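You operate a simulated robot arm through the tools that you are given. There is no shell and no other tool.

You run a simulated robot arm. Do the job below in one go: nothing can be reset, and whatever is moved stays where it is left.

## Task
Put things in order on the top of the end bench. At the end: the teal packet from the top of the end bench stands where the blue foam stood; the black numbered regulator from the top of the end bench stands where the grey brush holder stood; the blue foam is on the black small steel tray; the grey brush holder from the top of the end bench stands where the teal packet stood; whatever was shut is shut again. Leave all else as you found it, and nothing knocked over.

It is judged by the outcome, as a careful person would: the job done as asked, and still so three seconds after it is handed in. It fails if anything else is knocked over, pushed out of place, dropped, spilled or broken.

## Robot
A 7-joint arm with a two-finger parallel gripper, fixed in place. Base frame: the origin is at the foot of the arm, x ahead of it, y to its left, z up; the work surface is at about z = 0. Lengths are in mm, angles in rad, forces in N, time in s.
With the tool pointing down near the work surface it reaches from about 240 to 620 mm from the base axis. Its first joint turns from -1.152 to 1.152 rad. Payload 2.6 kg.
The TCP is the grasp point between the finger pads, 30 mm short of the fingertips. In the tool frame z runs along the fingers and y along their closing line. Largest opening 94 mm; finger width 28, thickness 10; the body of the gripper, 50 by 96 mm, starts 55 mm behind the TCP.
Orientation is told as [roll, pitch, yaw] about the base's x, y, z axes, in that order, counted from this pose: with the fingers straight down and closing along the base's y, the tool's x points along the base's -x, its y along +y and its z along -z.

## Interface
- The arm moves only by the tool send_rows. Its argument "steps" is a list of rows, each a list of 2 entries, a list of its own where there are three numbers: the shift along the tool's x, y, z in mm, then the turn, a rotation vector about the tool's x, y, z in rad. In form: [[[tx, ty, tz], [rx, ry, rz]], ...]. A call has 1 to 20 rows; each row shifts and turns the commanded pose from where the row before left it, along the tool's axes as they then stand. "gripper" is the opening, from 0 (shut) to 1 (fully open), set as the call begins (left out, the last holds). Rows are played at 5 a second. More than 50 mm and 0.15 rad between two rows, or a gripper value outside its range, and nothing of the call is played. A pose out of reach is approached as far as the arm can. The call stops where the force on the tool passes 40 N (or 10 N more than at its start, if that is more) or the arm is blocked; 0.2 s more then pass. The fingers move at their own pace (about 72 mm/s each) and stop on an object; they squeeze with about 43 N. The grip force told is the motor's: it shows also when the fingers shut on nothing. Time passes only in rows, and 0.2 s behind the last, so rows that do not move let the fingers close. It gives the time, the measured TCP pose, the force on the tool (base axes), the opening and the grip force at its end, in the units of the frame above (readings bear some noise), with the torque about the TCP (base axes, N m) and any sound that the robot's microphone picked up.
- Cameras (640 x 400 px; columns grow to the right, rows downward): "scene" is fixed at [39.3, 438, 555.6]; the picture's right is [-0.55, -0.83, 0.00], its down [-0.53, 0.35, -0.78] and it looks along [0.64, -0.43, -0.63] (base axes); focal length 329 px, centre (320, 200). "wrist" rides on the gripper at [76, 14, -102] in the tool frame; the picture's right is [-0.18, 0.98, 0.00], its down [-0.75, -0.14, -0.64] and it looks along [-0.63, -0.12, 0.77] (tool axes); focal length 243 px, centre (320, 200). There is no depth. A picture from a camera that has moved, and an enlarged one, comes with that camera's place and axes in the base frame and with its lens. The place of the scene camera against the robot may be out by one fixed shift of up to 25 mm in any direction.
- snapshot(camera): a new picture of that camera. It takes no simulated time.
- enlarge(camera, box): a new picture of the part [left, top, right, bottom] of that camera's present view, enlarged. It takes no simulated time.
- close_job(): hands the job in; it is judged then, once.

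Nothing tells you positions but the pictures and the camera data. Unless the task says otherwise, let go and move clear before handing in.

The tools are called after ">>>" as name(argument=value, ...) on one line, values as JSON. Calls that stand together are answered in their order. send_rows: Moves the arm, as the interface text tells. Its arguments: {"type":"object","properties":{"steps":{"type":"array","items":{"type":"array"}},"gripper":{"type":"number"}},"required":["steps"]} The other tools are called the same way: snapshot (camera) takes a picture; enlarge (camera, box) takes an enlarged picture of a part of a camera's view; close_job () hands the job in.

At the start:

```text
t: 0.0
ee_pos: [447.9, 71.0, 246.8]
tool_rot: [0.0, 0.0, 0.001]
ft_force: [0.4, 0.0, 0.5]
wrist_torque: [-0.02, 0.01, 0.02]
gripper_width: 94.2
grip_force: 0.1
```

scene: 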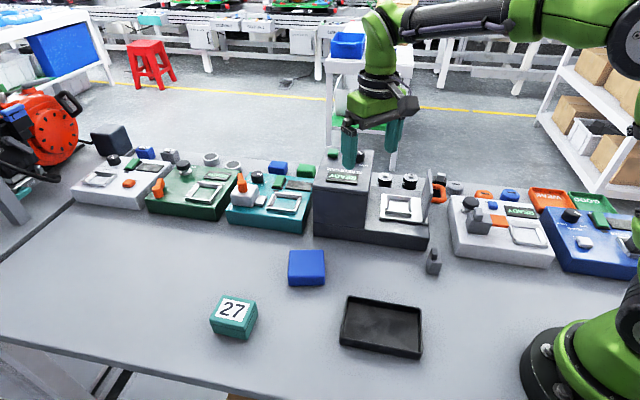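
wrist: 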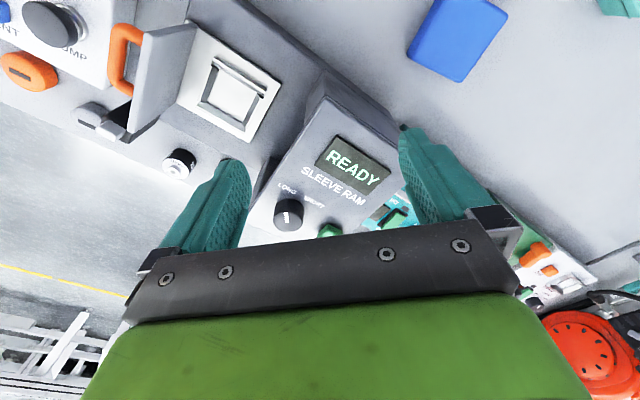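

I see a bench with a row of machines at the back, a blue foam block, a teal packet marked "27", a black tray, and a small grey object near the machines. I'll look closer before moving anything.

>>> enlarge(camera="scene", box=[180, 220, 460, 395])

>>> enlarge(camera="scene", box=[300, 130, 640, 342])

>>> enlarge(camera="scene", box=[60, 110, 340, 285])

>>> snapshot(camera="wrist")

```text
2.29 times, centred on (320, 308) of scene
camera zoom: at [39.3, 438.0, 555.6], right [-0.55, -0.83, 0.0], down [-0.53, 0.35, -0.78], along [0.64, -0.43, -0.63], focal length 752 px, centre (320, -46)
```

zoom: 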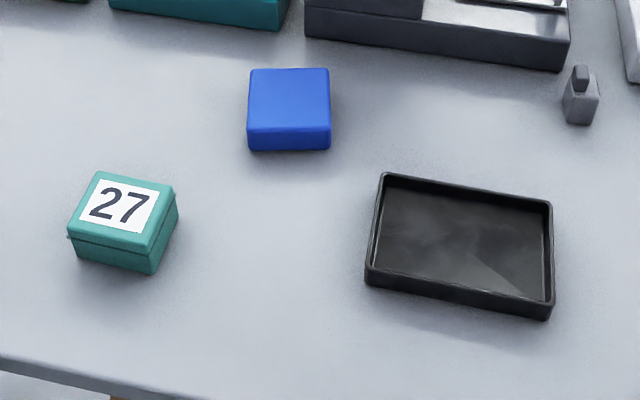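

```text
1.88 times, centred on (470, 236) of scene
camera zoom: at [39.3, 438.0, 555.6], right [-0.55, -0.83, 0.0], down [-0.53, 0.35, -0.78], along [0.64, -0.43, -0.63], focal length 619 px, centre (38, 132)
```

zoom: 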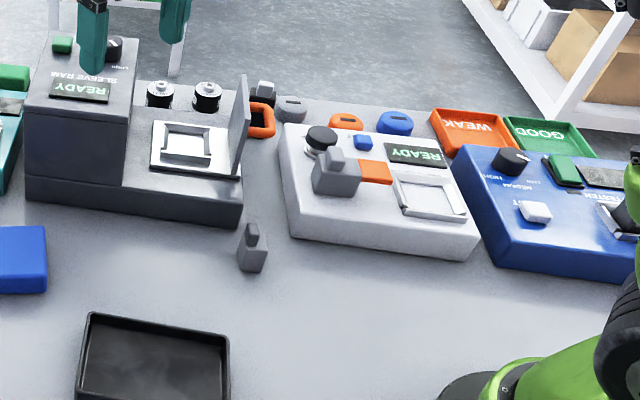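

```text
2.29 times, centred on (200, 198) of scene
camera zoom: at [39.3, 438.0, 555.6], right [-0.55, -0.83, 0.0], down [-0.53, 0.35, -0.78], along [0.64, -0.43, -0.63], focal length 752 px, centre (594, 206)
```

zoom: 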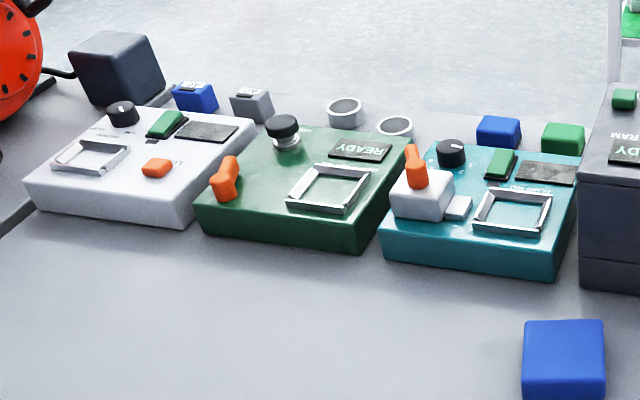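

```text
taken
camera wrist: at [371.8, 86.6, 349.5], right [0.18, 0.98, 0.0], down [0.75, -0.14, 0.64], along [0.63, -0.12, -0.77], focal length 243 px, centre (320, 200)
```

wrist: 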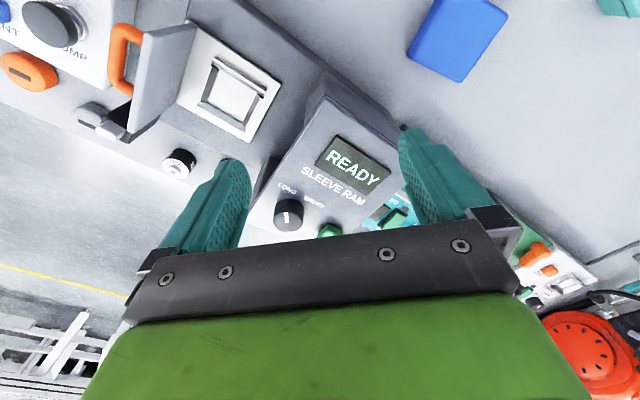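

The teal "27" packet, blue foam, black tray and a small grey object on the bench are visible. The black regulator isn't certain yet: there are two black-bodied cylinders on the sleeve ram. I'll move the arm at height to look around with the wrist camera.

>>> send_rows(steps=[[[30, -25, -15], [0, 0, 0]], [[30, -25, -15], [0, 0, 0]], [[30, -25, -15], [0, 0, 0]], [[30, -25, -15], [0, 0, 0]], [[0, 0, 0], [0, 0, 0]]], gripper=1)

```text
t: 1.2
ee_pos: [328.2, -28.2, 305.4]
tool_rot: [-0.001, -0.002, 0.0]
ft_force: [0.5, 0.1, 0.1]
wrist_torque: [0.0, 0.02, 0.0]
gripper_width: 94.0
grip_force: 0.1
```

The arm moved back over the bench. Now I'll take pictures from here.

>>> snapshot(camera="wrist")

>>> snapshot(camera="scene")

```text
taken
camera wrist: at [251.0, -14.1, 409.2], right [0.18, 0.98, 0.0], down [0.75, -0.14, 0.64], along [0.63, -0.12, -0.77], focal length 243 px, centre (320, 200)
```

wrist: 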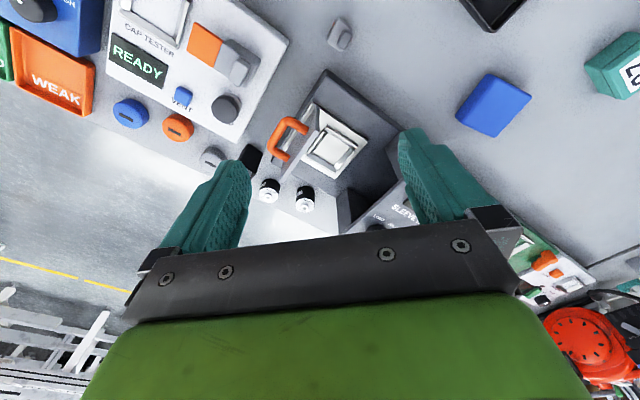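

```text
taken
```

scene: 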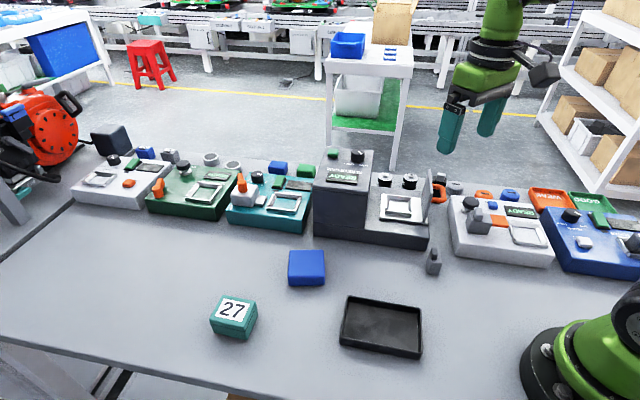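

The two black cylinders stand behind the sleeve ram's flat part. I'll zoom in on them and on the items beside them.

>>> enlarge(camera="wrist", box=[240, 140, 340, 220])

>>> enlarge(camera="wrist", box=[80, 0, 380, 220])

>>> enlarge(camera="scene", box=[360, 160, 480, 235])

>>> enlarge(camera="scene", box=[520, 180, 640, 255])

```text
5.00 times, centred on (290, 180) of wrist
camera zoom: at [251.0, -14.1, 409.2], right [0.18, 0.98, 0.0], down [0.75, -0.14, 0.64], along [0.63, -0.12, -0.77], focal length 1213 px, centre (470, 300)
```

zoom: 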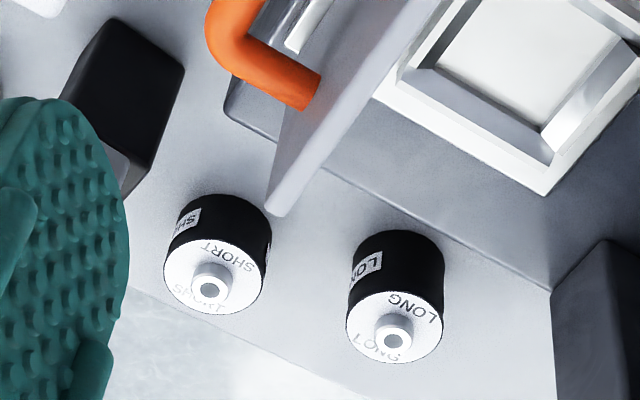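

```text
1.82 times, centred on (230, 110) of wrist
camera zoom: at [251.0, -14.1, 409.2], right [0.18, 0.98, 0.0], down [0.75, -0.14, 0.64], along [0.63, -0.12, -0.77], focal length 441 px, centre (484, 364)
```

zoom: 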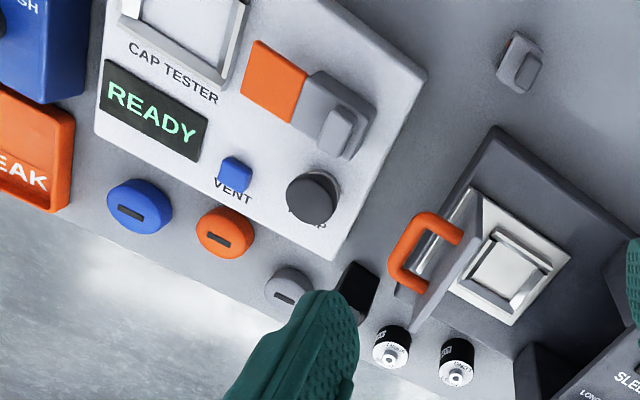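

```text
5.33 times, centred on (420, 198) of scene
camera zoom: at [39.3, 438.0, 555.6], right [-0.55, -0.83, 0.0], down [-0.53, 0.35, -0.78], along [0.64, -0.43, -0.63], focal length 1754 px, centre (-213, 213)
```

zoom: 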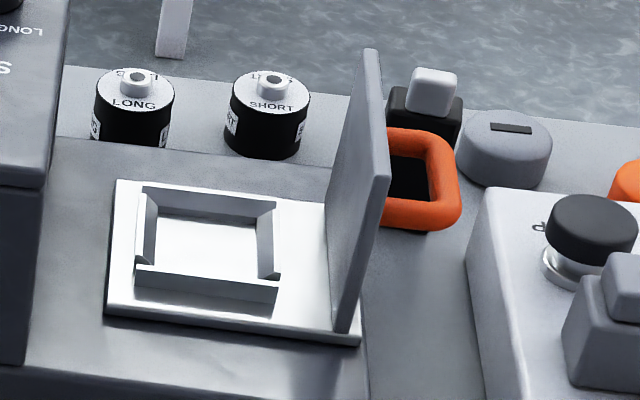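

```text
5.33 times, centred on (580, 218) of scene
camera zoom: at [39.3, 438.0, 555.6], right [-0.55, -0.83, 0.0], down [-0.53, 0.35, -0.78], along [0.64, -0.43, -0.63], focal length 1754 px, centre (-1067, 107)
```

zoom: 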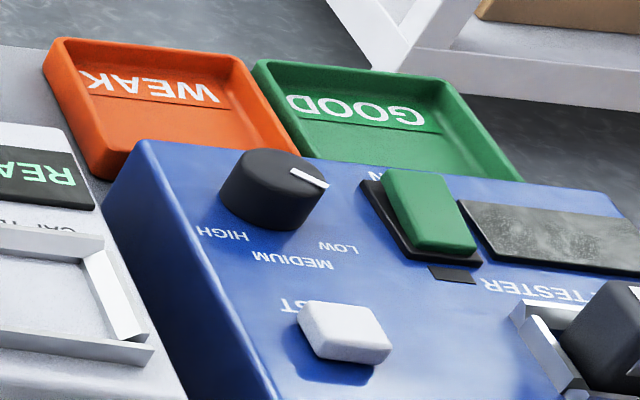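

The two cylinders are labelled SHORT and LONG sleeves, so neither is the regulator. There is a dark item in the blue tester's nest at the far right and a black/grey block behind the lid, so I'll swing right and look there.

>>> send_rows(steps=[[[7, -43, -5], [0, 0, 0]], [[7, -43, -5], [0, 0, 0]], [[7, -43, -5], [0, 0, 0]], [[7, -43, -5], [0, 0, 0]], [[0, 0, 0], [0, 0, 0.14]], [[0, 0, 0], [0, 0, 0.14]], [[0, 0, 0], [0, 0, 0.14]], [[0, 0, 0], [0, 0, 0.14]], [[0, 0, 0], [0, 0, 0.14]], [[0, 0, 0], [0, 0, 0.14]], [[0, 0, 0], [0, 0, 0]]])

>>> snapshot(camera="wrist")

>>> snapshot(camera="scene")

```text
t: 3.6
ee_pos: [301.5, -198.8, 326.0]
tool_rot: [0.0, 0.001, -0.841]
ft_force: [-0.1, -0.1, 0.5]
wrist_torque: [0.0, -0.03, 0.0]
gripper_width: 93.9
grip_force: 0.0
```

```text
taken
camera wrist: at [260.0, -133.3, 429.6], right [0.86, 0.52, 0.0], down [0.4, -0.66, 0.64], along [0.33, -0.55, -0.77], focal length 243 px, centre (320, 200)
```

wrist: 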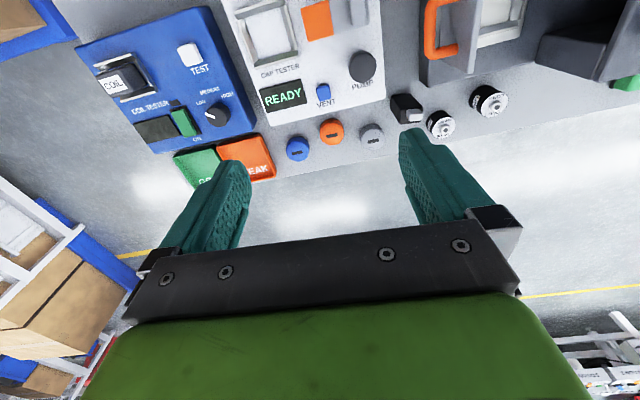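

```text
taken
```

scene: 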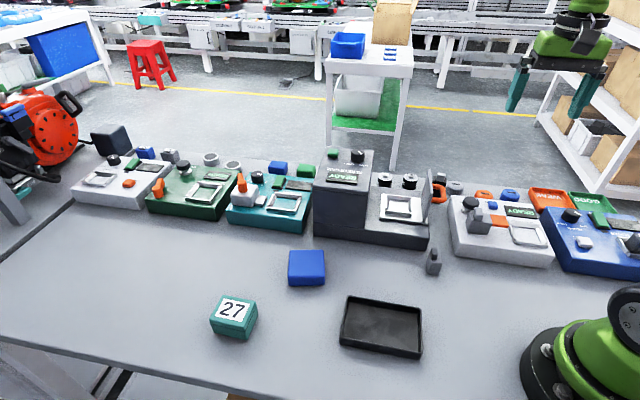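

The item in the tester nest is a coil, so it isn't the regulator either. I'll zoom in on the black/grey block and the rest of the back row.

>>> enlarge(camera="wrist", box=[350, 60, 510, 160])

>>> enlarge(camera="wrist", box=[60, 0, 300, 190])

>>> enlarge(camera="scene", box=[60, 110, 180, 185])

>>> enlarge(camera="scene", box=[180, 140, 340, 240])

>>> enlarge(camera="scene", box=[400, 230, 480, 280])

>>> enlarge(camera="scene", box=[190, 280, 280, 350])

```text
4.00 times, centred on (430, 110) of wrist
camera zoom: at [260.0, -133.3, 429.6], right [0.86, 0.52, 0.0], down [0.4, -0.66, 0.64], along [0.33, -0.55, -0.77], focal length 970 px, centre (-120, 560)
```

zoom: 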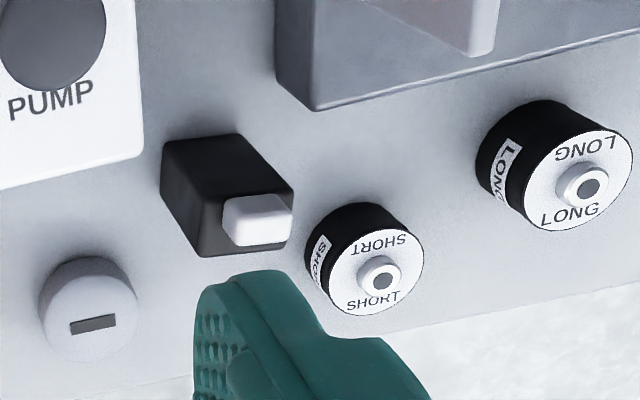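

```text
2.11 times, centred on (180, 95) of wrist
camera zoom: at [260.0, -133.3, 429.6], right [0.86, 0.52, 0.0], down [0.4, -0.66, 0.64], along [0.33, -0.55, -0.77], focal length 511 px, centre (615, 421)
```

zoom: 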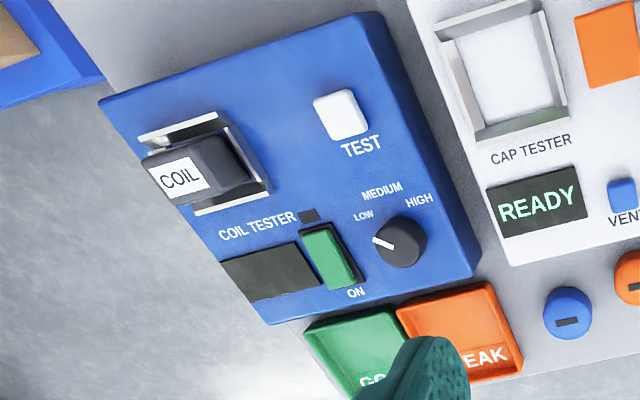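

```text
5.33 times, centred on (120, 148) of scene
camera zoom: at [39.3, 438.0, 555.6], right [-0.55, -0.83, 0.0], down [-0.53, 0.35, -0.78], along [0.64, -0.43, -0.63], focal length 1754 px, centre (1387, 480)
```

zoom: 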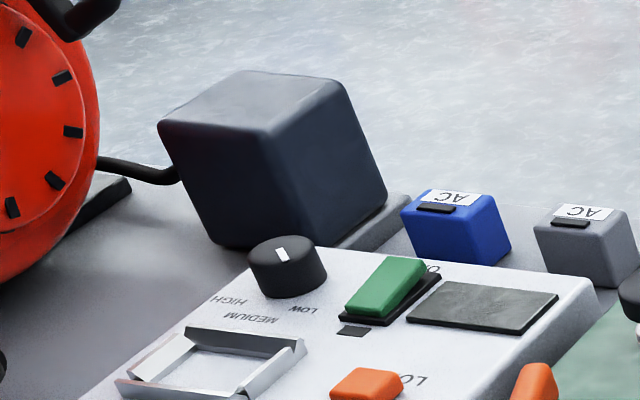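

```text
4.00 times, centred on (260, 190) of scene
camera zoom: at [39.3, 438.0, 555.6], right [-0.55, -0.83, 0.0], down [-0.53, 0.35, -0.78], along [0.64, -0.43, -0.63], focal length 1315 px, centre (560, 240)
```

zoom: 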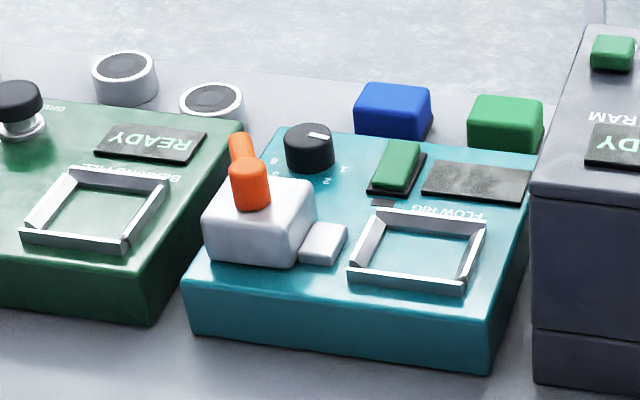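

```text
8.00 times, centred on (440, 255) of scene
camera zoom: at [39.3, 438.0, 555.6], right [-0.55, -0.83, 0.0], down [-0.53, 0.35, -0.78], along [0.64, -0.43, -0.63], focal length 2630 px, centre (-640, -240)
```

zoom: 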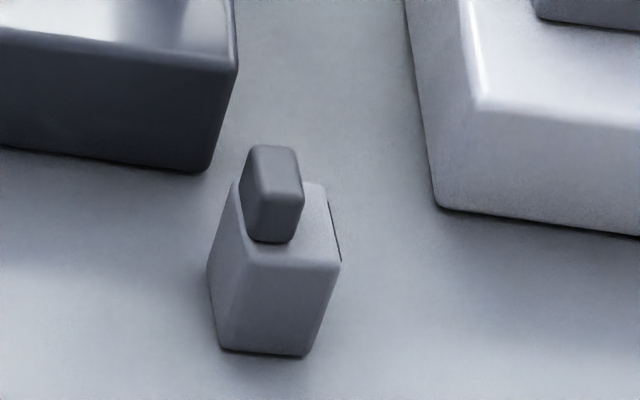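

```text
5.71 times, centred on (235, 315) of scene
camera zoom: at [39.3, 438.0, 555.6], right [-0.55, -0.83, 0.0], down [-0.53, 0.35, -0.78], along [0.64, -0.43, -0.63], focal length 1879 px, centre (806, -457)
```

zoom: 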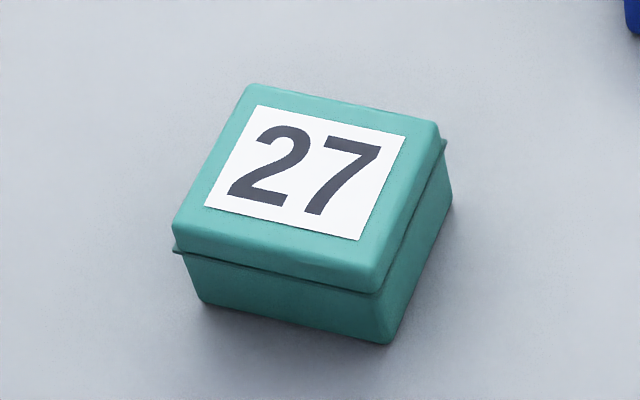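

There is still no numbered black regulator in view, so it must be somewhere the cameras haven't covered. I'll turn the wrist to look along the bench to the left and back toward the base.

>>> send_rows(steps=[[[40.2, 22.6, -3.5], [0, 0, 0]], [[40.2, 22.6, -3.5], [0, 0, 0]], [[40.2, 22.6, -3.5], [0, 0, 0]], [[40.2, 22.6, -3.5], [0, 0, 0]], [[0, 0, 0], [0, 0, -0.14]], [[0, 0, 0], [0, 0, -0.14]], [[0, 0, 0], [0, 0, -0.14]], [[0, 0, 0], [0, 0, -0.14]], [[0, 0, 0], [0, 0, -0.14]], [[0, 0, 0], [0, 0, -0.14]], [[0, 0, 0], [0, 0, -0.14]], [[0, 0, 0], [0, 0, -0.14]], [[0, 0, 0], [0, 0, -0.14]], [[0, 0, 0], [0, 0, -0.14]], [[0, 0, 0], [0, 0, -0.14]], [[0, 0, 0], [0, 0, -0.14]], [[0, 0, 0], [0, 0, -0.14]], [[0, 0, 0], [0, 0, -0.14]], [[0, 0, 0], [0, 0, -0.14]], [[0, 0, 0], [0, 0, -0.14]]])

>>> snapshot(camera="wrist")

>>> snapshot(camera="scene")

```text
t: 7.8
ee_pos: [261.0, -19.7, 339.6]
tool_rot: [0.001, 0.0, 1.403]
ft_force: [-1.0, 0.1, -0.2]
wrist_torque: [0.03, -0.02, 0.01]
gripper_width: 93.8
grip_force: 0.0
```

```text
taken
camera wrist: at [233.1, -92.4, 443.1], right [-0.94, 0.35, 0.0], down [0.26, 0.72, 0.64], along [0.22, 0.6, -0.77], focal length 243 px, centre (320, 200)
```

wrist: 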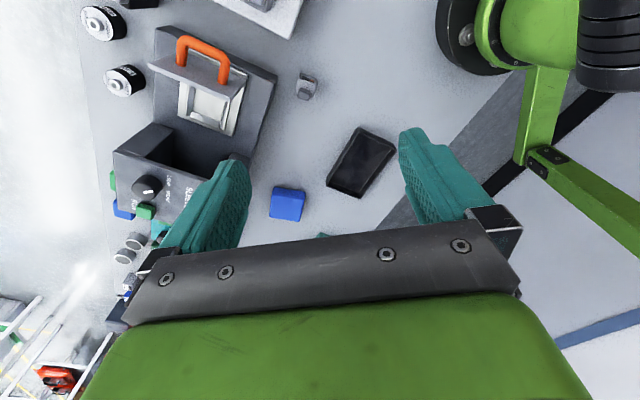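

```text
taken
```

scene: 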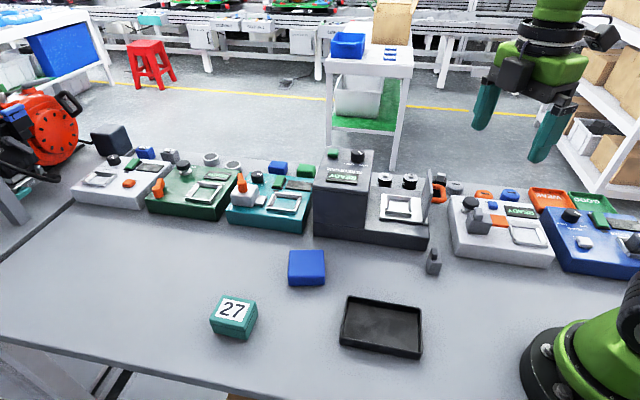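

From here I can see the tray, the foam and a dark recess in the sleeve ram. I'll zoom in on those.

>>> enlarge(camera="wrist", box=[90, 0, 350, 230])

>>> enlarge(camera="wrist", box=[270, 50, 420, 220])

>>> enlarge(camera="wrist", box=[0, 180, 180, 330])

```text
1.74 times, centred on (220, 115) of wrist
camera zoom: at [233.1, -92.4, 443.1], right [-0.94, 0.35, 0.0], down [0.26, 0.72, 0.64], along [0.22, 0.6, -0.77], focal length 422 px, centre (494, 348)
```

zoom: 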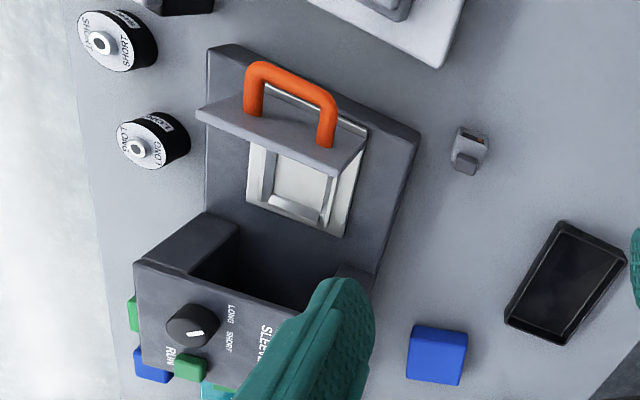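

```text
2.35 times, centred on (345, 135) of wrist
camera zoom: at [233.1, -92.4, 443.1], right [-0.94, 0.35, 0.0], down [0.26, 0.72, 0.64], along [0.22, 0.6, -0.77], focal length 571 px, centre (261, 353)
```

zoom: 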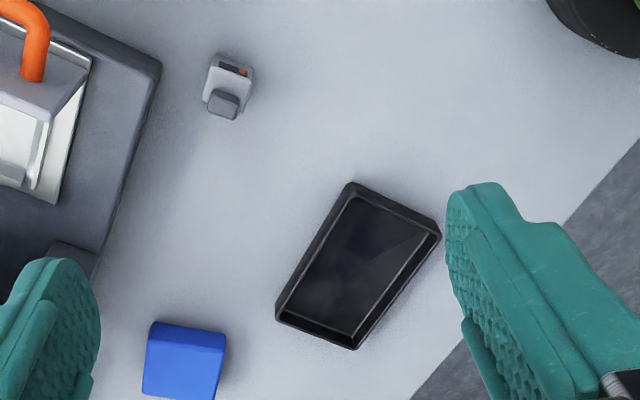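

```text
2.67 times, centred on (90, 255) of wrist
camera zoom: at [233.1, -92.4, 443.1], right [-0.94, 0.35, 0.0], down [0.26, 0.72, 0.64], along [0.22, 0.6, -0.77], focal length 647 px, centre (933, 53)
```

zoom: 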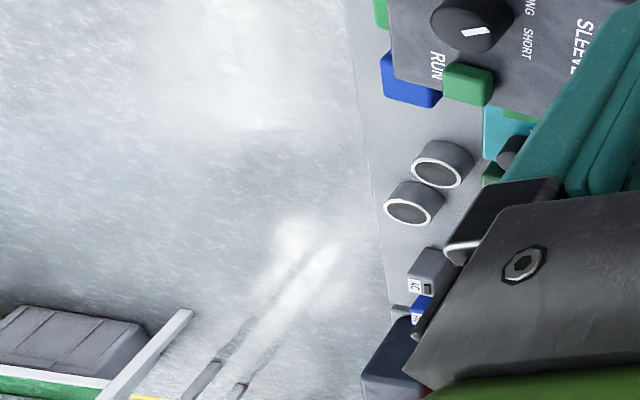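

The bench has nothing more on the left near the base. The black block with the pale knob near (450, -180) is the only unexplained candidate, so I'll look at its hidden faces from the right-hand side.

>>> send_rows(steps=[[[36.95, -22.1, 0], [0, 0, 0]], [[36.95, -22.1, 0], [0, 0, 0]], [[36.95, -22.1, 0], [0, 0, 0]], [[36.95, -22.1, 0], [0, 0, 0]], [[36.95, -22.1, 20], [0, 0, 0]], [[36.95, -22.1, 20], [0, 0, 0]], [[36.95, -22.1, 20], [0, 0, 0]], [[36.95, -22.1, 20], [0, 0, 0]], [[0, 0, 20], [0, 0, 0]], [[0, 0, 0], [0, 0, 0]]])

>>> snapshot(camera="wrist")

>>> snapshot(camera="scene")

```text
t: 10.0
ee_pos: [384.1, -342.4, 241.4]
tool_rot: [0.0, 0.001, 1.4]
ft_force: [0.6, 0.1, 0.5]
wrist_torque: [0.01, 0.02, 0.03]
gripper_width: 94.1
grip_force: 0.1
```

```text
taken
camera wrist: at [357.7, -414.1, 343.7], right [-0.94, 0.35, 0.0], down [0.27, 0.72, 0.64], along [0.22, 0.6, -0.77], focal length 243 px, centre (320, 200)
```

wrist: 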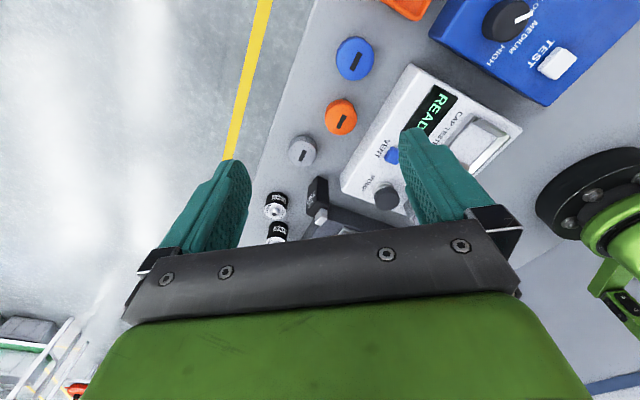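

```text
taken
```

scene: 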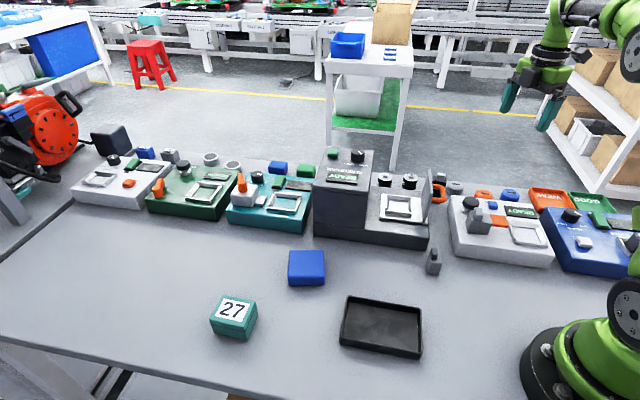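

>>> enlarge(camera="wrist", box=[240, 120, 420, 245])

>>> enlarge(camera="wrist", box=[290, 165, 350, 235])

```text
3.20 times, centred on (330, 182) of wrist
camera zoom: at [357.7, -414.1, 343.7], right [-0.94, 0.35, 0.0], down [0.27, 0.72, 0.64], along [0.22, 0.6, -0.77], focal length 776 px, centre (288, 256)
```

zoom: 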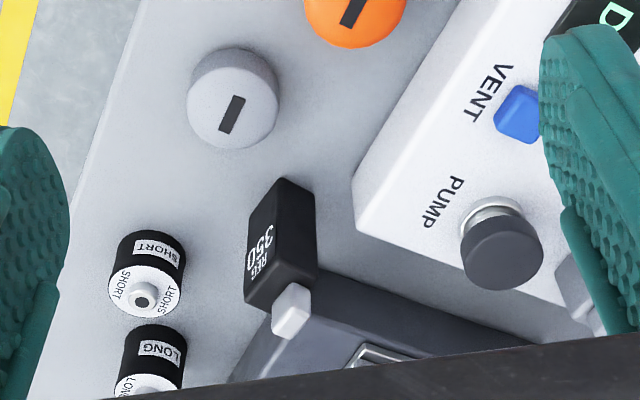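

```text
5.71 times, centred on (320, 200) of wrist
camera zoom: at [357.7, -414.1, 343.7], right [-0.94, 0.35, 0.0], down [0.27, 0.72, 0.64], along [0.22, 0.6, -0.77], focal length 1386 px, centre (320, 200)
```

zoom: 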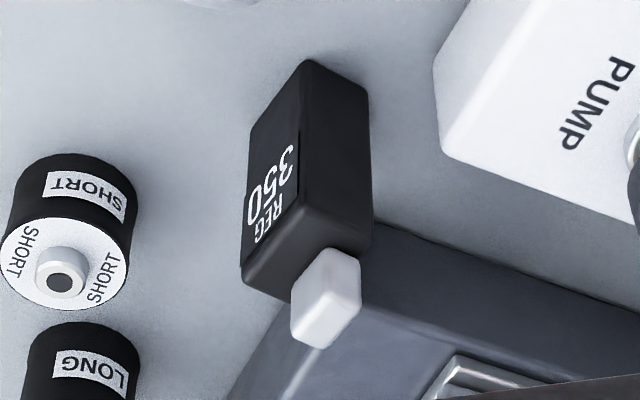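

Found it: the black block behind the ram's lid is labelled "REG 350", so it is the black numbered regulator. It stands upright near (450, -174) and is about 25×35×68 mm. Next I'll move over the open bench to measure the foam, packet, tray and brush holder.

>>> send_rows(steps=[[[-42.4, 16.8, -10], [0, 0, 0]], [[-42.4, 16.8, -10], [0, 0, 0]], [[-42.4, 16.8, -10], [0, 0, 0]], [[-42.4, 16.8, -10], [0, 0, 0]], [[-42.4, 16.8, -10], [0, 0, 0]], [[-42.4, 16.8, -10], [0, 0, 0]], [[-42.4, 16.8, -10], [0, 0, 0]], [[-42.4, 16.8, -10], [0, 0, 0]], [[-42.4, 16.8, -10], [0, 0, 0]], [[0, 0, 0], [0, 0, 0.14]], [[0, 0, 0], [0, 0, 0.14]], [[0, 0, 0], [0, 0, 0.14]], [[0, 0, 0], [0, 0, 0.14]], [[0, 0, 0], [0, 0, 0.14]], [[0, 0, 0], [0, 0, 0.14]], [[0, 0, 0], [0, 0, 0.14]], [[0, 0, 0], [0, 0, 0.14]], [[0, 0, 0], [0, 0, 0.14]], [[0, 0, 0], [0, 0, 0.14]], [[0, 0, 0], [0, 0, 0]]])

>>> snapshot(camera="wrist")

```text
t: 14.2
ee_pos: [300.2, 59.5, 330.3]
tool_rot: [0.0, 0.0, -0.001]
ft_force: [-0.4, -0.3, 0.3]
wrist_torque: [0.02, 0.0, 0.0]
gripper_width: 94.1
grip_force: 0.1
```

```text
taken
camera wrist: at [223.7, 74.7, 433.5], right [0.19, 0.98, 0.0], down [0.75, -0.14, 0.64], along [0.63, -0.12, -0.77], focal length 243 px, centre (320, 200)
```

wrist: 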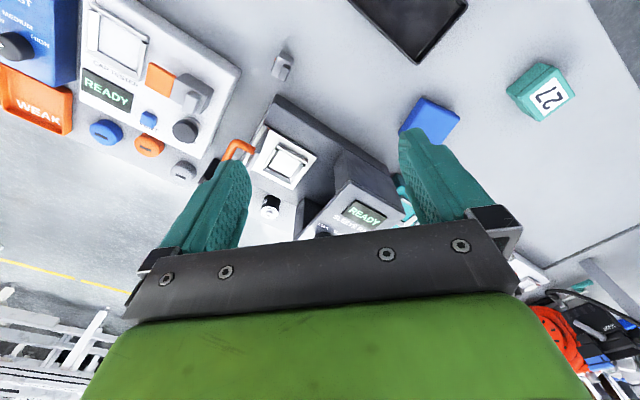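

This one view shows the brush holder, foam, teal packet and part of the tray. I'll enlarge each to get its corners.

>>> enlarge(camera="wrist", box=[250, 30, 314, 90])

>>> enlarge(camera="wrist", box=[380, 80, 476, 150])

>>> enlarge(camera="wrist", box=[490, 50, 590, 130])

>>> enlarge(camera="wrist", box=[340, 0, 480, 80])

```text
6.67 times, centred on (282, 60) of wrist
camera zoom: at [223.7, 74.7, 433.5], right [0.19, 0.98, 0.0], down [0.75, -0.14, 0.64], along [0.63, -0.12, -0.77], focal length 1618 px, centre (573, 1133)
```

zoom: 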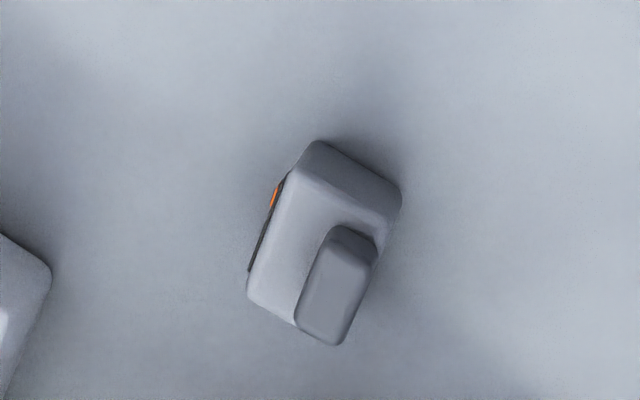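

```text
5.71 times, centred on (428, 115) of wrist
camera zoom: at [223.7, 74.7, 433.5], right [0.19, 0.98, 0.0], down [0.75, -0.14, 0.64], along [0.63, -0.12, -0.77], focal length 1386 px, centre (-297, 686)
```

zoom: 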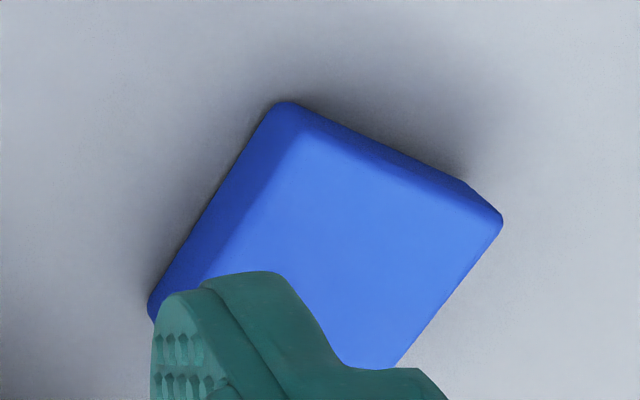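

```text
5.00 times, centred on (540, 90) of wrist
camera zoom: at [223.7, 74.7, 433.5], right [0.19, 0.98, 0.0], down [0.75, -0.14, 0.64], along [0.63, -0.12, -0.77], focal length 1213 px, centre (-780, 750)
```

zoom: 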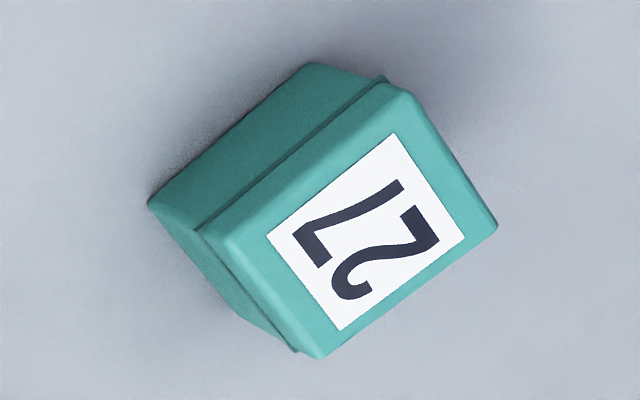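

```text
4.57 times, centred on (410, 40) of wrist
camera zoom: at [223.7, 74.7, 433.5], right [0.19, 0.98, 0.0], down [0.75, -0.14, 0.64], along [0.63, -0.12, -0.77], focal length 1109 px, centre (-91, 931)
```

zoom: 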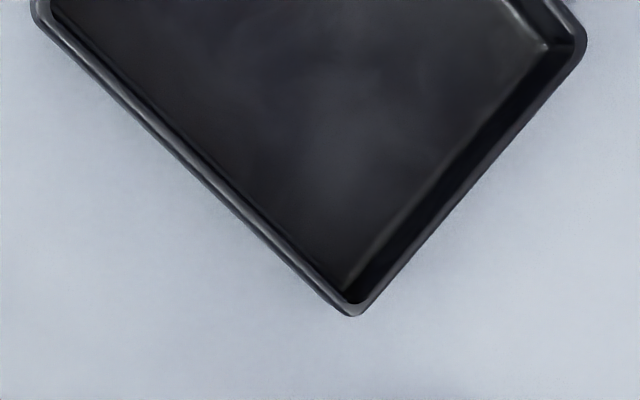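

Measured so far: foam is about 71 mm square, centred near (435, 231). The packet is near (405, 400), the tray centre is near (251, 189) turned about 45°, and the brush holder is near (290, 3). The foam goes first; I'll hover over it aligned with its sides.

>>> send_rows(steps=[[[0, 0, 0], [0, 0, 0.132]], [[0, 0, 0], [0, 0, 0.132]], [[0, 0, 0], [0, 0, 0.132]], [[0, 0, 0], [0, 0, 0.131]], [[-6.04, 43.2, 0], [0, 0, 0]], [[-6.04, 43.2, 0], [0, 0, 0]], [[-6.04, 43.2, 0], [0, 0, 0]], [[-6.04, 43.2, 0], [0, 0, 0]], [[-6.04, 43.2, 0], [0, 0, 0]], [[0, 0, 45], [0, 0, 0]], [[0, 0, 45], [0, 0, 0]], [[0, 0, 45], [0, 0, 0]], [[0, 0, 45], [0, 0, 0]], [[0, 0, 0], [0, 0, 0]]], gripper=1)

>>> snapshot(camera="wrist")

>>> snapshot(camera="scene")

```text
t: 17.2
ee_pos: [435.1, 230.2, 149.7]
tool_rot: [-0.001, 0.001, -0.527]
ft_force: [0.0, -0.5, 1.0]
wrist_torque: [-0.01, 0.03, -0.02]
gripper_width: 94.1
grip_force: 0.1
```

```text
taken
camera wrist: at [376.0, 282.6, 253.2], right [0.65, 0.76, 0.0], down [0.58, -0.5, 0.64], along [0.49, -0.42, -0.77], focal length 243 px, centre (320, 200)
```

wrist: 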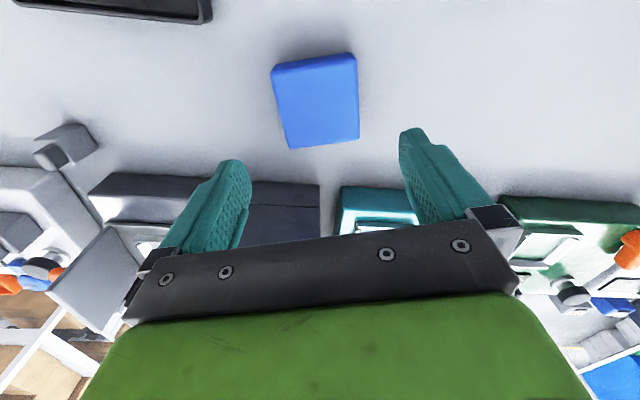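

```text
taken
```

scene: 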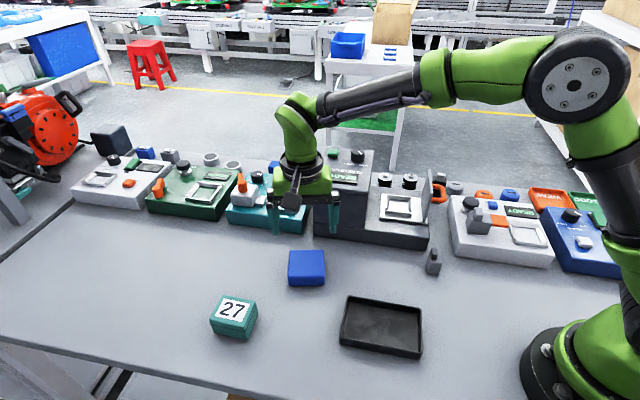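

The foam is nearly centred between the fingers. I'll enlarge to check its angle and offset.

>>> enlarge(camera="wrist", box=[250, 35, 378, 165])

>>> enlarge(camera="scene", box=[180, 220, 460, 395])

```text
3.08 times, centred on (314, 100) of wrist
camera zoom: at [376.0, 282.6, 253.2], right [0.65, 0.76, 0.0], down [0.58, -0.5, 0.64], along [0.49, -0.42, -0.77], focal length 746 px, centre (338, 508)
```

zoom: 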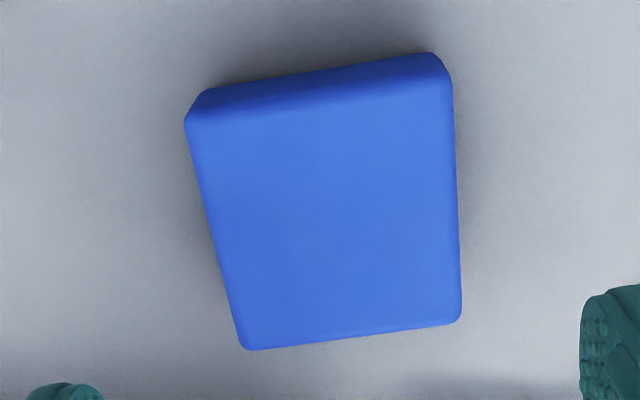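

```text
2.29 times, centred on (320, 308) of scene
camera zoom: at [39.3, 438.0, 555.6], right [-0.55, -0.83, 0.0], down [-0.53, 0.35, -0.78], along [0.64, -0.43, -0.63], focal length 752 px, centre (320, -46)
```

zoom: 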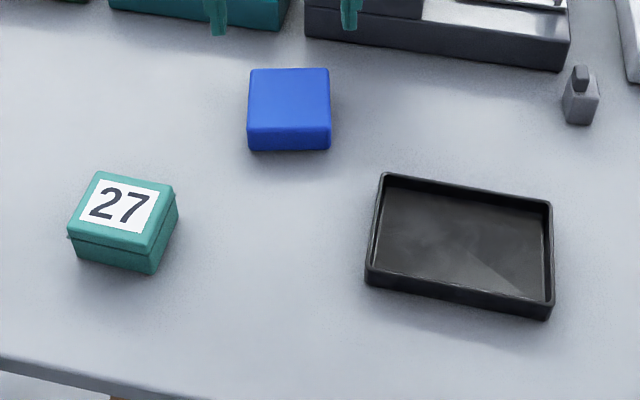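

The foam's centre is (437, 229) and it's rotated slightly more than I set. I'll correct the angle, then lower to fingertips about 5 mm above the bench.

>>> send_rows(steps=[[[-2.2, 0.3, 0], [0, 0, 0.057]], [[0, 0, 30], [0, 0, 0]], [[0, 0, 30], [0, 0, 0]], [[0, 0, 20], [0, 0, 0]], [[0, 0, 15], [0, 0, 0]], [[0, 0, 10], [0, 0, 0]], [[0, 0, 9.7], [0, 0, 0]], [[0, 0, 0], [0, 0, 0]]])

>>> snapshot(camera="wrist")

>>> enlarge(camera="scene", box=[220, 200, 380, 310])

```text
t: 19.0
ee_pos: [436.0, 231.1, 34.8]
tool_rot: [0.0, -0.001, -0.585]
ft_force: [0.0, -0.2, -0.1]
wrist_torque: [0.0, -0.01, 0.03]
gripper_width: 93.8
grip_force: 0.0
```

```text
taken
camera wrist: at [380.7, 285.0, 138.2], right [0.7, 0.72, 0.0], down [0.55, -0.53, 0.64], along [0.46, -0.45, -0.77], focal length 243 px, centre (320, 200)
```

wrist: 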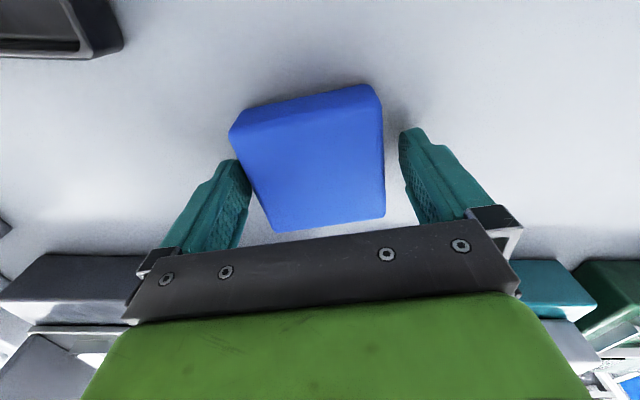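

```text
3.64 times, centred on (300, 255) of scene
camera zoom: at [39.3, 438.0, 555.6], right [-0.55, -0.83, 0.0], down [-0.53, 0.35, -0.78], along [0.64, -0.43, -0.63], focal length 1196 px, centre (393, 0)
```

zoom: 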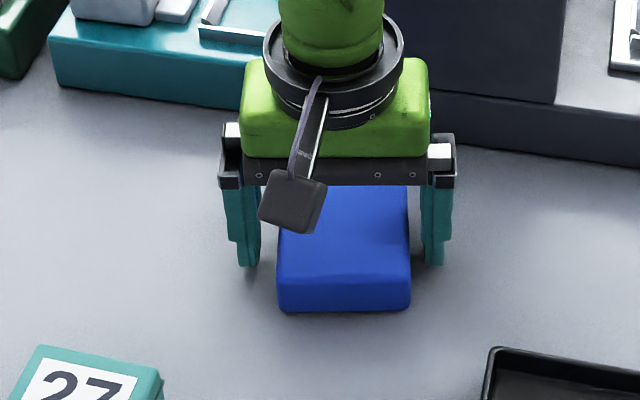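

The foam sits centred between the pads and aligned. I'll close the gripper on it.

>>> send_rows(steps=[[[0, 0, 0], [0, 0, 0]], [[0, 0, 0], [0, 0, 0]], [[0, 0, 0], [0, 0, 0]], [[0, 0, 0], [0, 0, 0]], [[0, 0, 0], [0, 0, 0]]], gripper=0)

```text
t: 20.2
ee_pos: [438.5, 230.7, 36.9]
tool_rot: [0.004, -0.002, -0.584]
ft_force: [0.0, -0.2, 18.8]
wrist_torque: [-0.12, 0.16, -0.02]
gripper_width: 72.5
grip_force: 43.6
```

The grip holds at 72.5 mm with 44 N, with a small upward reaction. I'll lift a little and check.

>>> send_rows(steps=[[[0, 0, -5], [0, 0, 0]], [[0, 0, -10], [0, 0, 0]], [[0, 0, -20], [0, 0, 0]], [[0, 0, 0], [0, 0, 0]]])

>>> snapshot(camera="wrist")

>>> enlarge(camera="scene", box=[220, 180, 380, 310])

```text
t: 21.2
ee_pos: [436.6, 230.7, 69.4]
tool_rot: [-0.001, 0.001, -0.583]
ft_force: [0.6, 0.4, -0.7]
wrist_torque: [0.03, -0.01, 0.04]
gripper_width: 72.7
grip_force: 42.5
```

```text
taken
camera wrist: at [380.5, 284.9, 173.3], right [0.69, 0.72, 0.0], down [0.55, -0.53, 0.64], along [0.46, -0.45, -0.77], focal length 243 px, centre (320, 200)
```

wrist: 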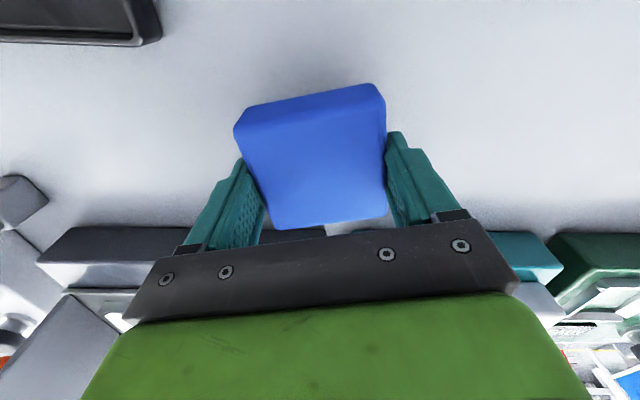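

```text
3.08 times, centred on (300, 245) of scene
camera zoom: at [39.3, 438.0, 555.6], right [-0.55, -0.83, 0.0], down [-0.53, 0.35, -0.78], along [0.64, -0.43, -0.63], focal length 1012 px, centre (382, 62)
```

zoom: 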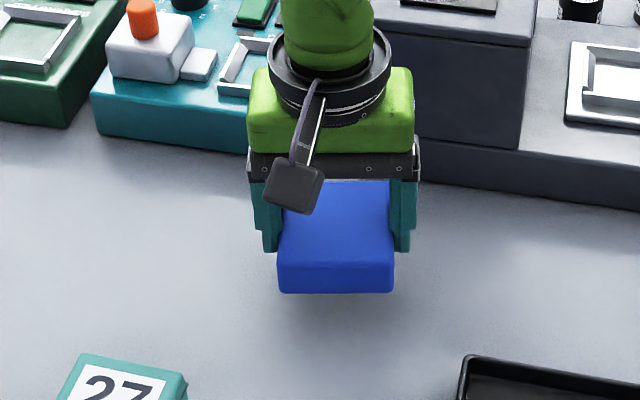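

The foam is held flat and clear of the bench. Two views put the tray centre at (250, 189) with its long axis at 0.79 rad, so I'll carry the foam there at height and line it up.

>>> send_rows(steps=[[[0, 0, -30], [0, 0, 0]], [[0, 0, -30], [0, 0, 0]], [[0, 0, -20], [0, 0, 0]], [[0, 0, 0], [0, 0, 0.0975]], [[0, 0, 0], [0, 0, 0.0975]], [[20.7, -32.2, 0], [0, 0, 0]], [[20.7, -32.2, 0], [0, 0, 0]], [[20.7, -32.2, 0], [0, 0, 0]], [[20.7, -32.2, 0], [0, 0, 0]], [[20.7, -32.2, 0], [0, 0, 0]], [[0, 0, 0], [0, 0, 0]]])

>>> snapshot(camera="wrist")

>>> snapshot(camera="scene")

```text
t: 23.6
ee_pos: [250.0, 189.0, 149.3]
tool_rot: [0.0, -0.001, -0.777]
ft_force: [0.5, -0.4, -0.5]
wrist_torque: [-0.01, -0.02, 0.02]
gripper_width: 72.7
grip_force: 42.6
```

```text
taken
camera wrist: at [205.6, 253.1, 253.6], right [0.82, 0.57, 0.0], down [0.44, -0.63, 0.64], along [0.37, -0.53, -0.77], focal length 243 px, centre (320, 200)
```

wrist: 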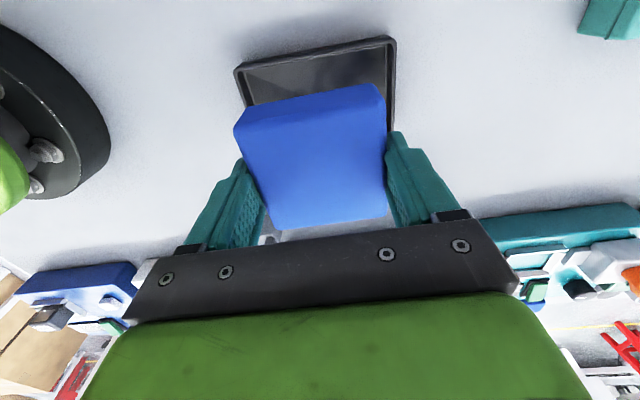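

```text
taken
```

scene: 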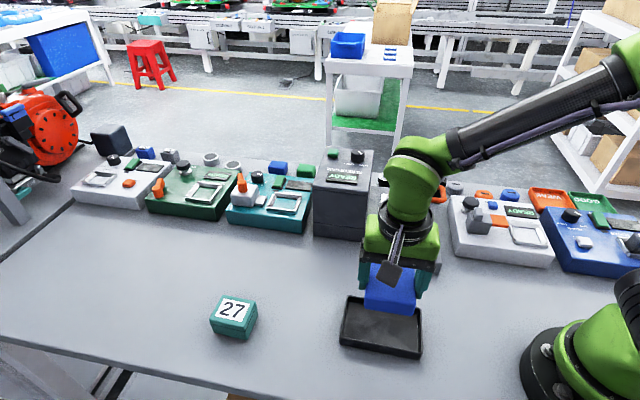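

The foam hangs over the tray and looks nearly lined up. I'll zoom in to check the short-side clearance before lowering.

>>> enlarge(camera="wrist", box=[220, 25, 410, 145])

>>> enlarge(camera="scene", box=[320, 230, 460, 370])

```text
3.33 times, centred on (315, 85) of wrist
camera zoom: at [205.6, 253.1, 253.6], right [0.82, 0.57, 0.0], down [0.44, -0.63, 0.64], along [0.37, -0.53, -0.77], focal length 809 px, centre (337, 583)
```

zoom: 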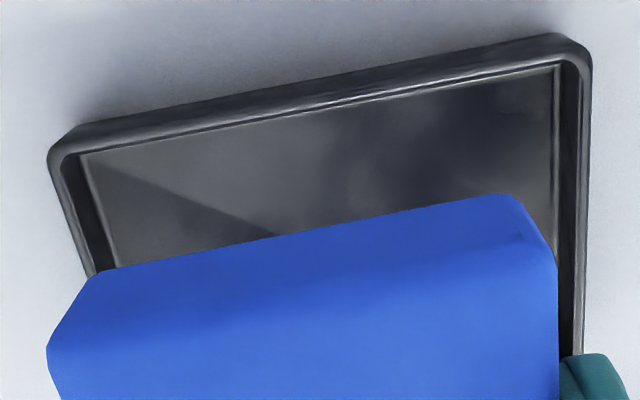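

```text
2.86 times, centred on (390, 300) of scene
camera zoom: at [39.3, 438.0, 555.6], right [-0.55, -0.83, 0.0], down [-0.53, 0.35, -0.78], along [0.64, -0.43, -0.63], focal length 939 px, centre (120, -86)
```

zoom: 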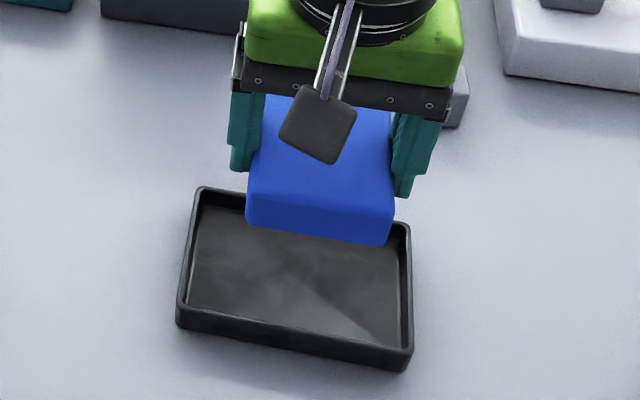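

The foam's near edge would have only about 1.6 mm to the wall. I'll shift 2.5 mm forward and trim the rotation, then lower in slowing steps.

>>> send_rows(steps=[[[-2.5, 0, 0], [0, 0, -0.013]], [[0, 0, 30], [0, 0, 0]], [[0, 0, 25], [0, 0, 0]], [[0, 0, 15], [0, 0, 0]], [[0, 0, 10], [0, 0, 0]], [[0, 0, 5], [0, 0, 0]], [[0, 0, 0], [0, 0, 0]]])

>>> snapshot(camera="wrist")

>>> enlarge(camera="scene", box=[320, 230, 460, 370])

```text
t: 25.2
ee_pos: [252.3, 187.2, 65.3]
tool_rot: [0.0, 0.0, -0.767]
ft_force: [0.4, 0.4, -0.5]
wrist_torque: [0.02, -0.01, 0.0]
gripper_width: 72.7
grip_force: 43.1
```

```text
taken
camera wrist: at [206.4, 250.8, 168.2], right [0.81, 0.58, 0.0], down [0.45, -0.62, 0.64], along [0.37, -0.52, -0.77], focal length 243 px, centre (320, 200)
```

wrist: 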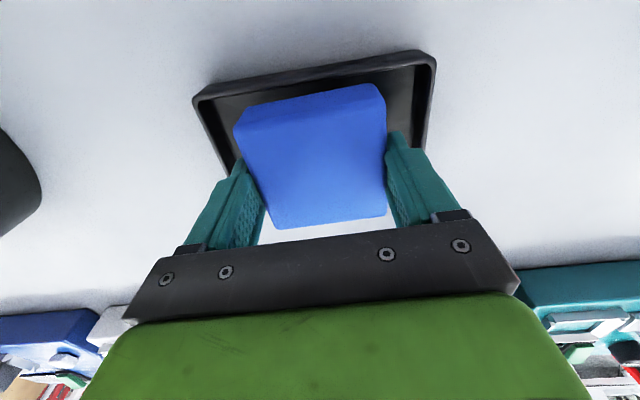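

```text
2.86 times, centred on (390, 300) of scene
camera zoom: at [39.3, 438.0, 555.6], right [-0.55, -0.83, 0.0], down [-0.53, 0.35, -0.78], along [0.64, -0.43, -0.63], focal length 939 px, centre (120, -86)
```

zoom: 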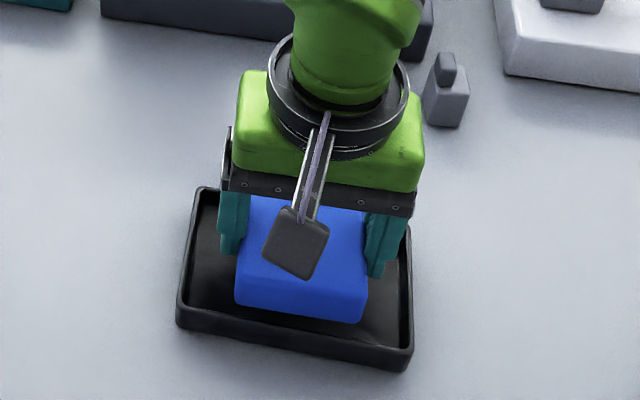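

The foam is now just above the tray rim and looks centred. One more close look before the final lowering.

>>> enlarge(camera="wrist", box=[180, 35, 450, 200])

```text
2.37 times, centred on (315, 118) of wrist
camera zoom: at [206.4, 250.8, 168.2], right [0.81, 0.58, 0.0], down [0.45, -0.62, 0.64], along [0.37, -0.52, -0.77], focal length 575 px, centre (332, 396)
```

zoom: 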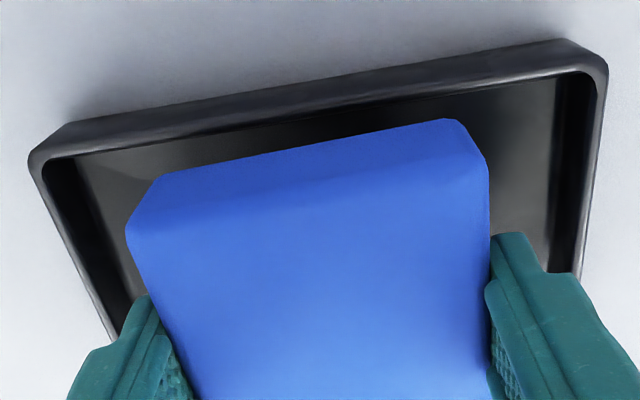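

There's about 4 mm clearance at the near wall. I'll lower the rest of the way gently.

>>> send_rows(steps=[[[0, 0, 8], [0, 0, 0]], [[0, 0, 6], [0, 0, 0]], [[0, 0, 4], [0, 0, 0]], [[0, 0, 3], [0, 0, 0]], [[0, 0, 2], [0, 0, 0]], [[0, 0, 1], [0, 0, 0]], [[0, 0, 0], [0, 0, 0]]])

```text
t: 26.7
ee_pos: [252.5, 187.4, 44.2]
tool_rot: [0.003, -0.001, -0.766]
ft_force: [-2.6, -1.0, 8.4]
wrist_torque: [-0.22, 0.16, 0.03]
gripper_width: 72.6
grip_force: 43.2
stopped in row 7: the force on the tool passed its limit at 42 N (the readings are from after the stop); the commanded pose is now the measured one
```

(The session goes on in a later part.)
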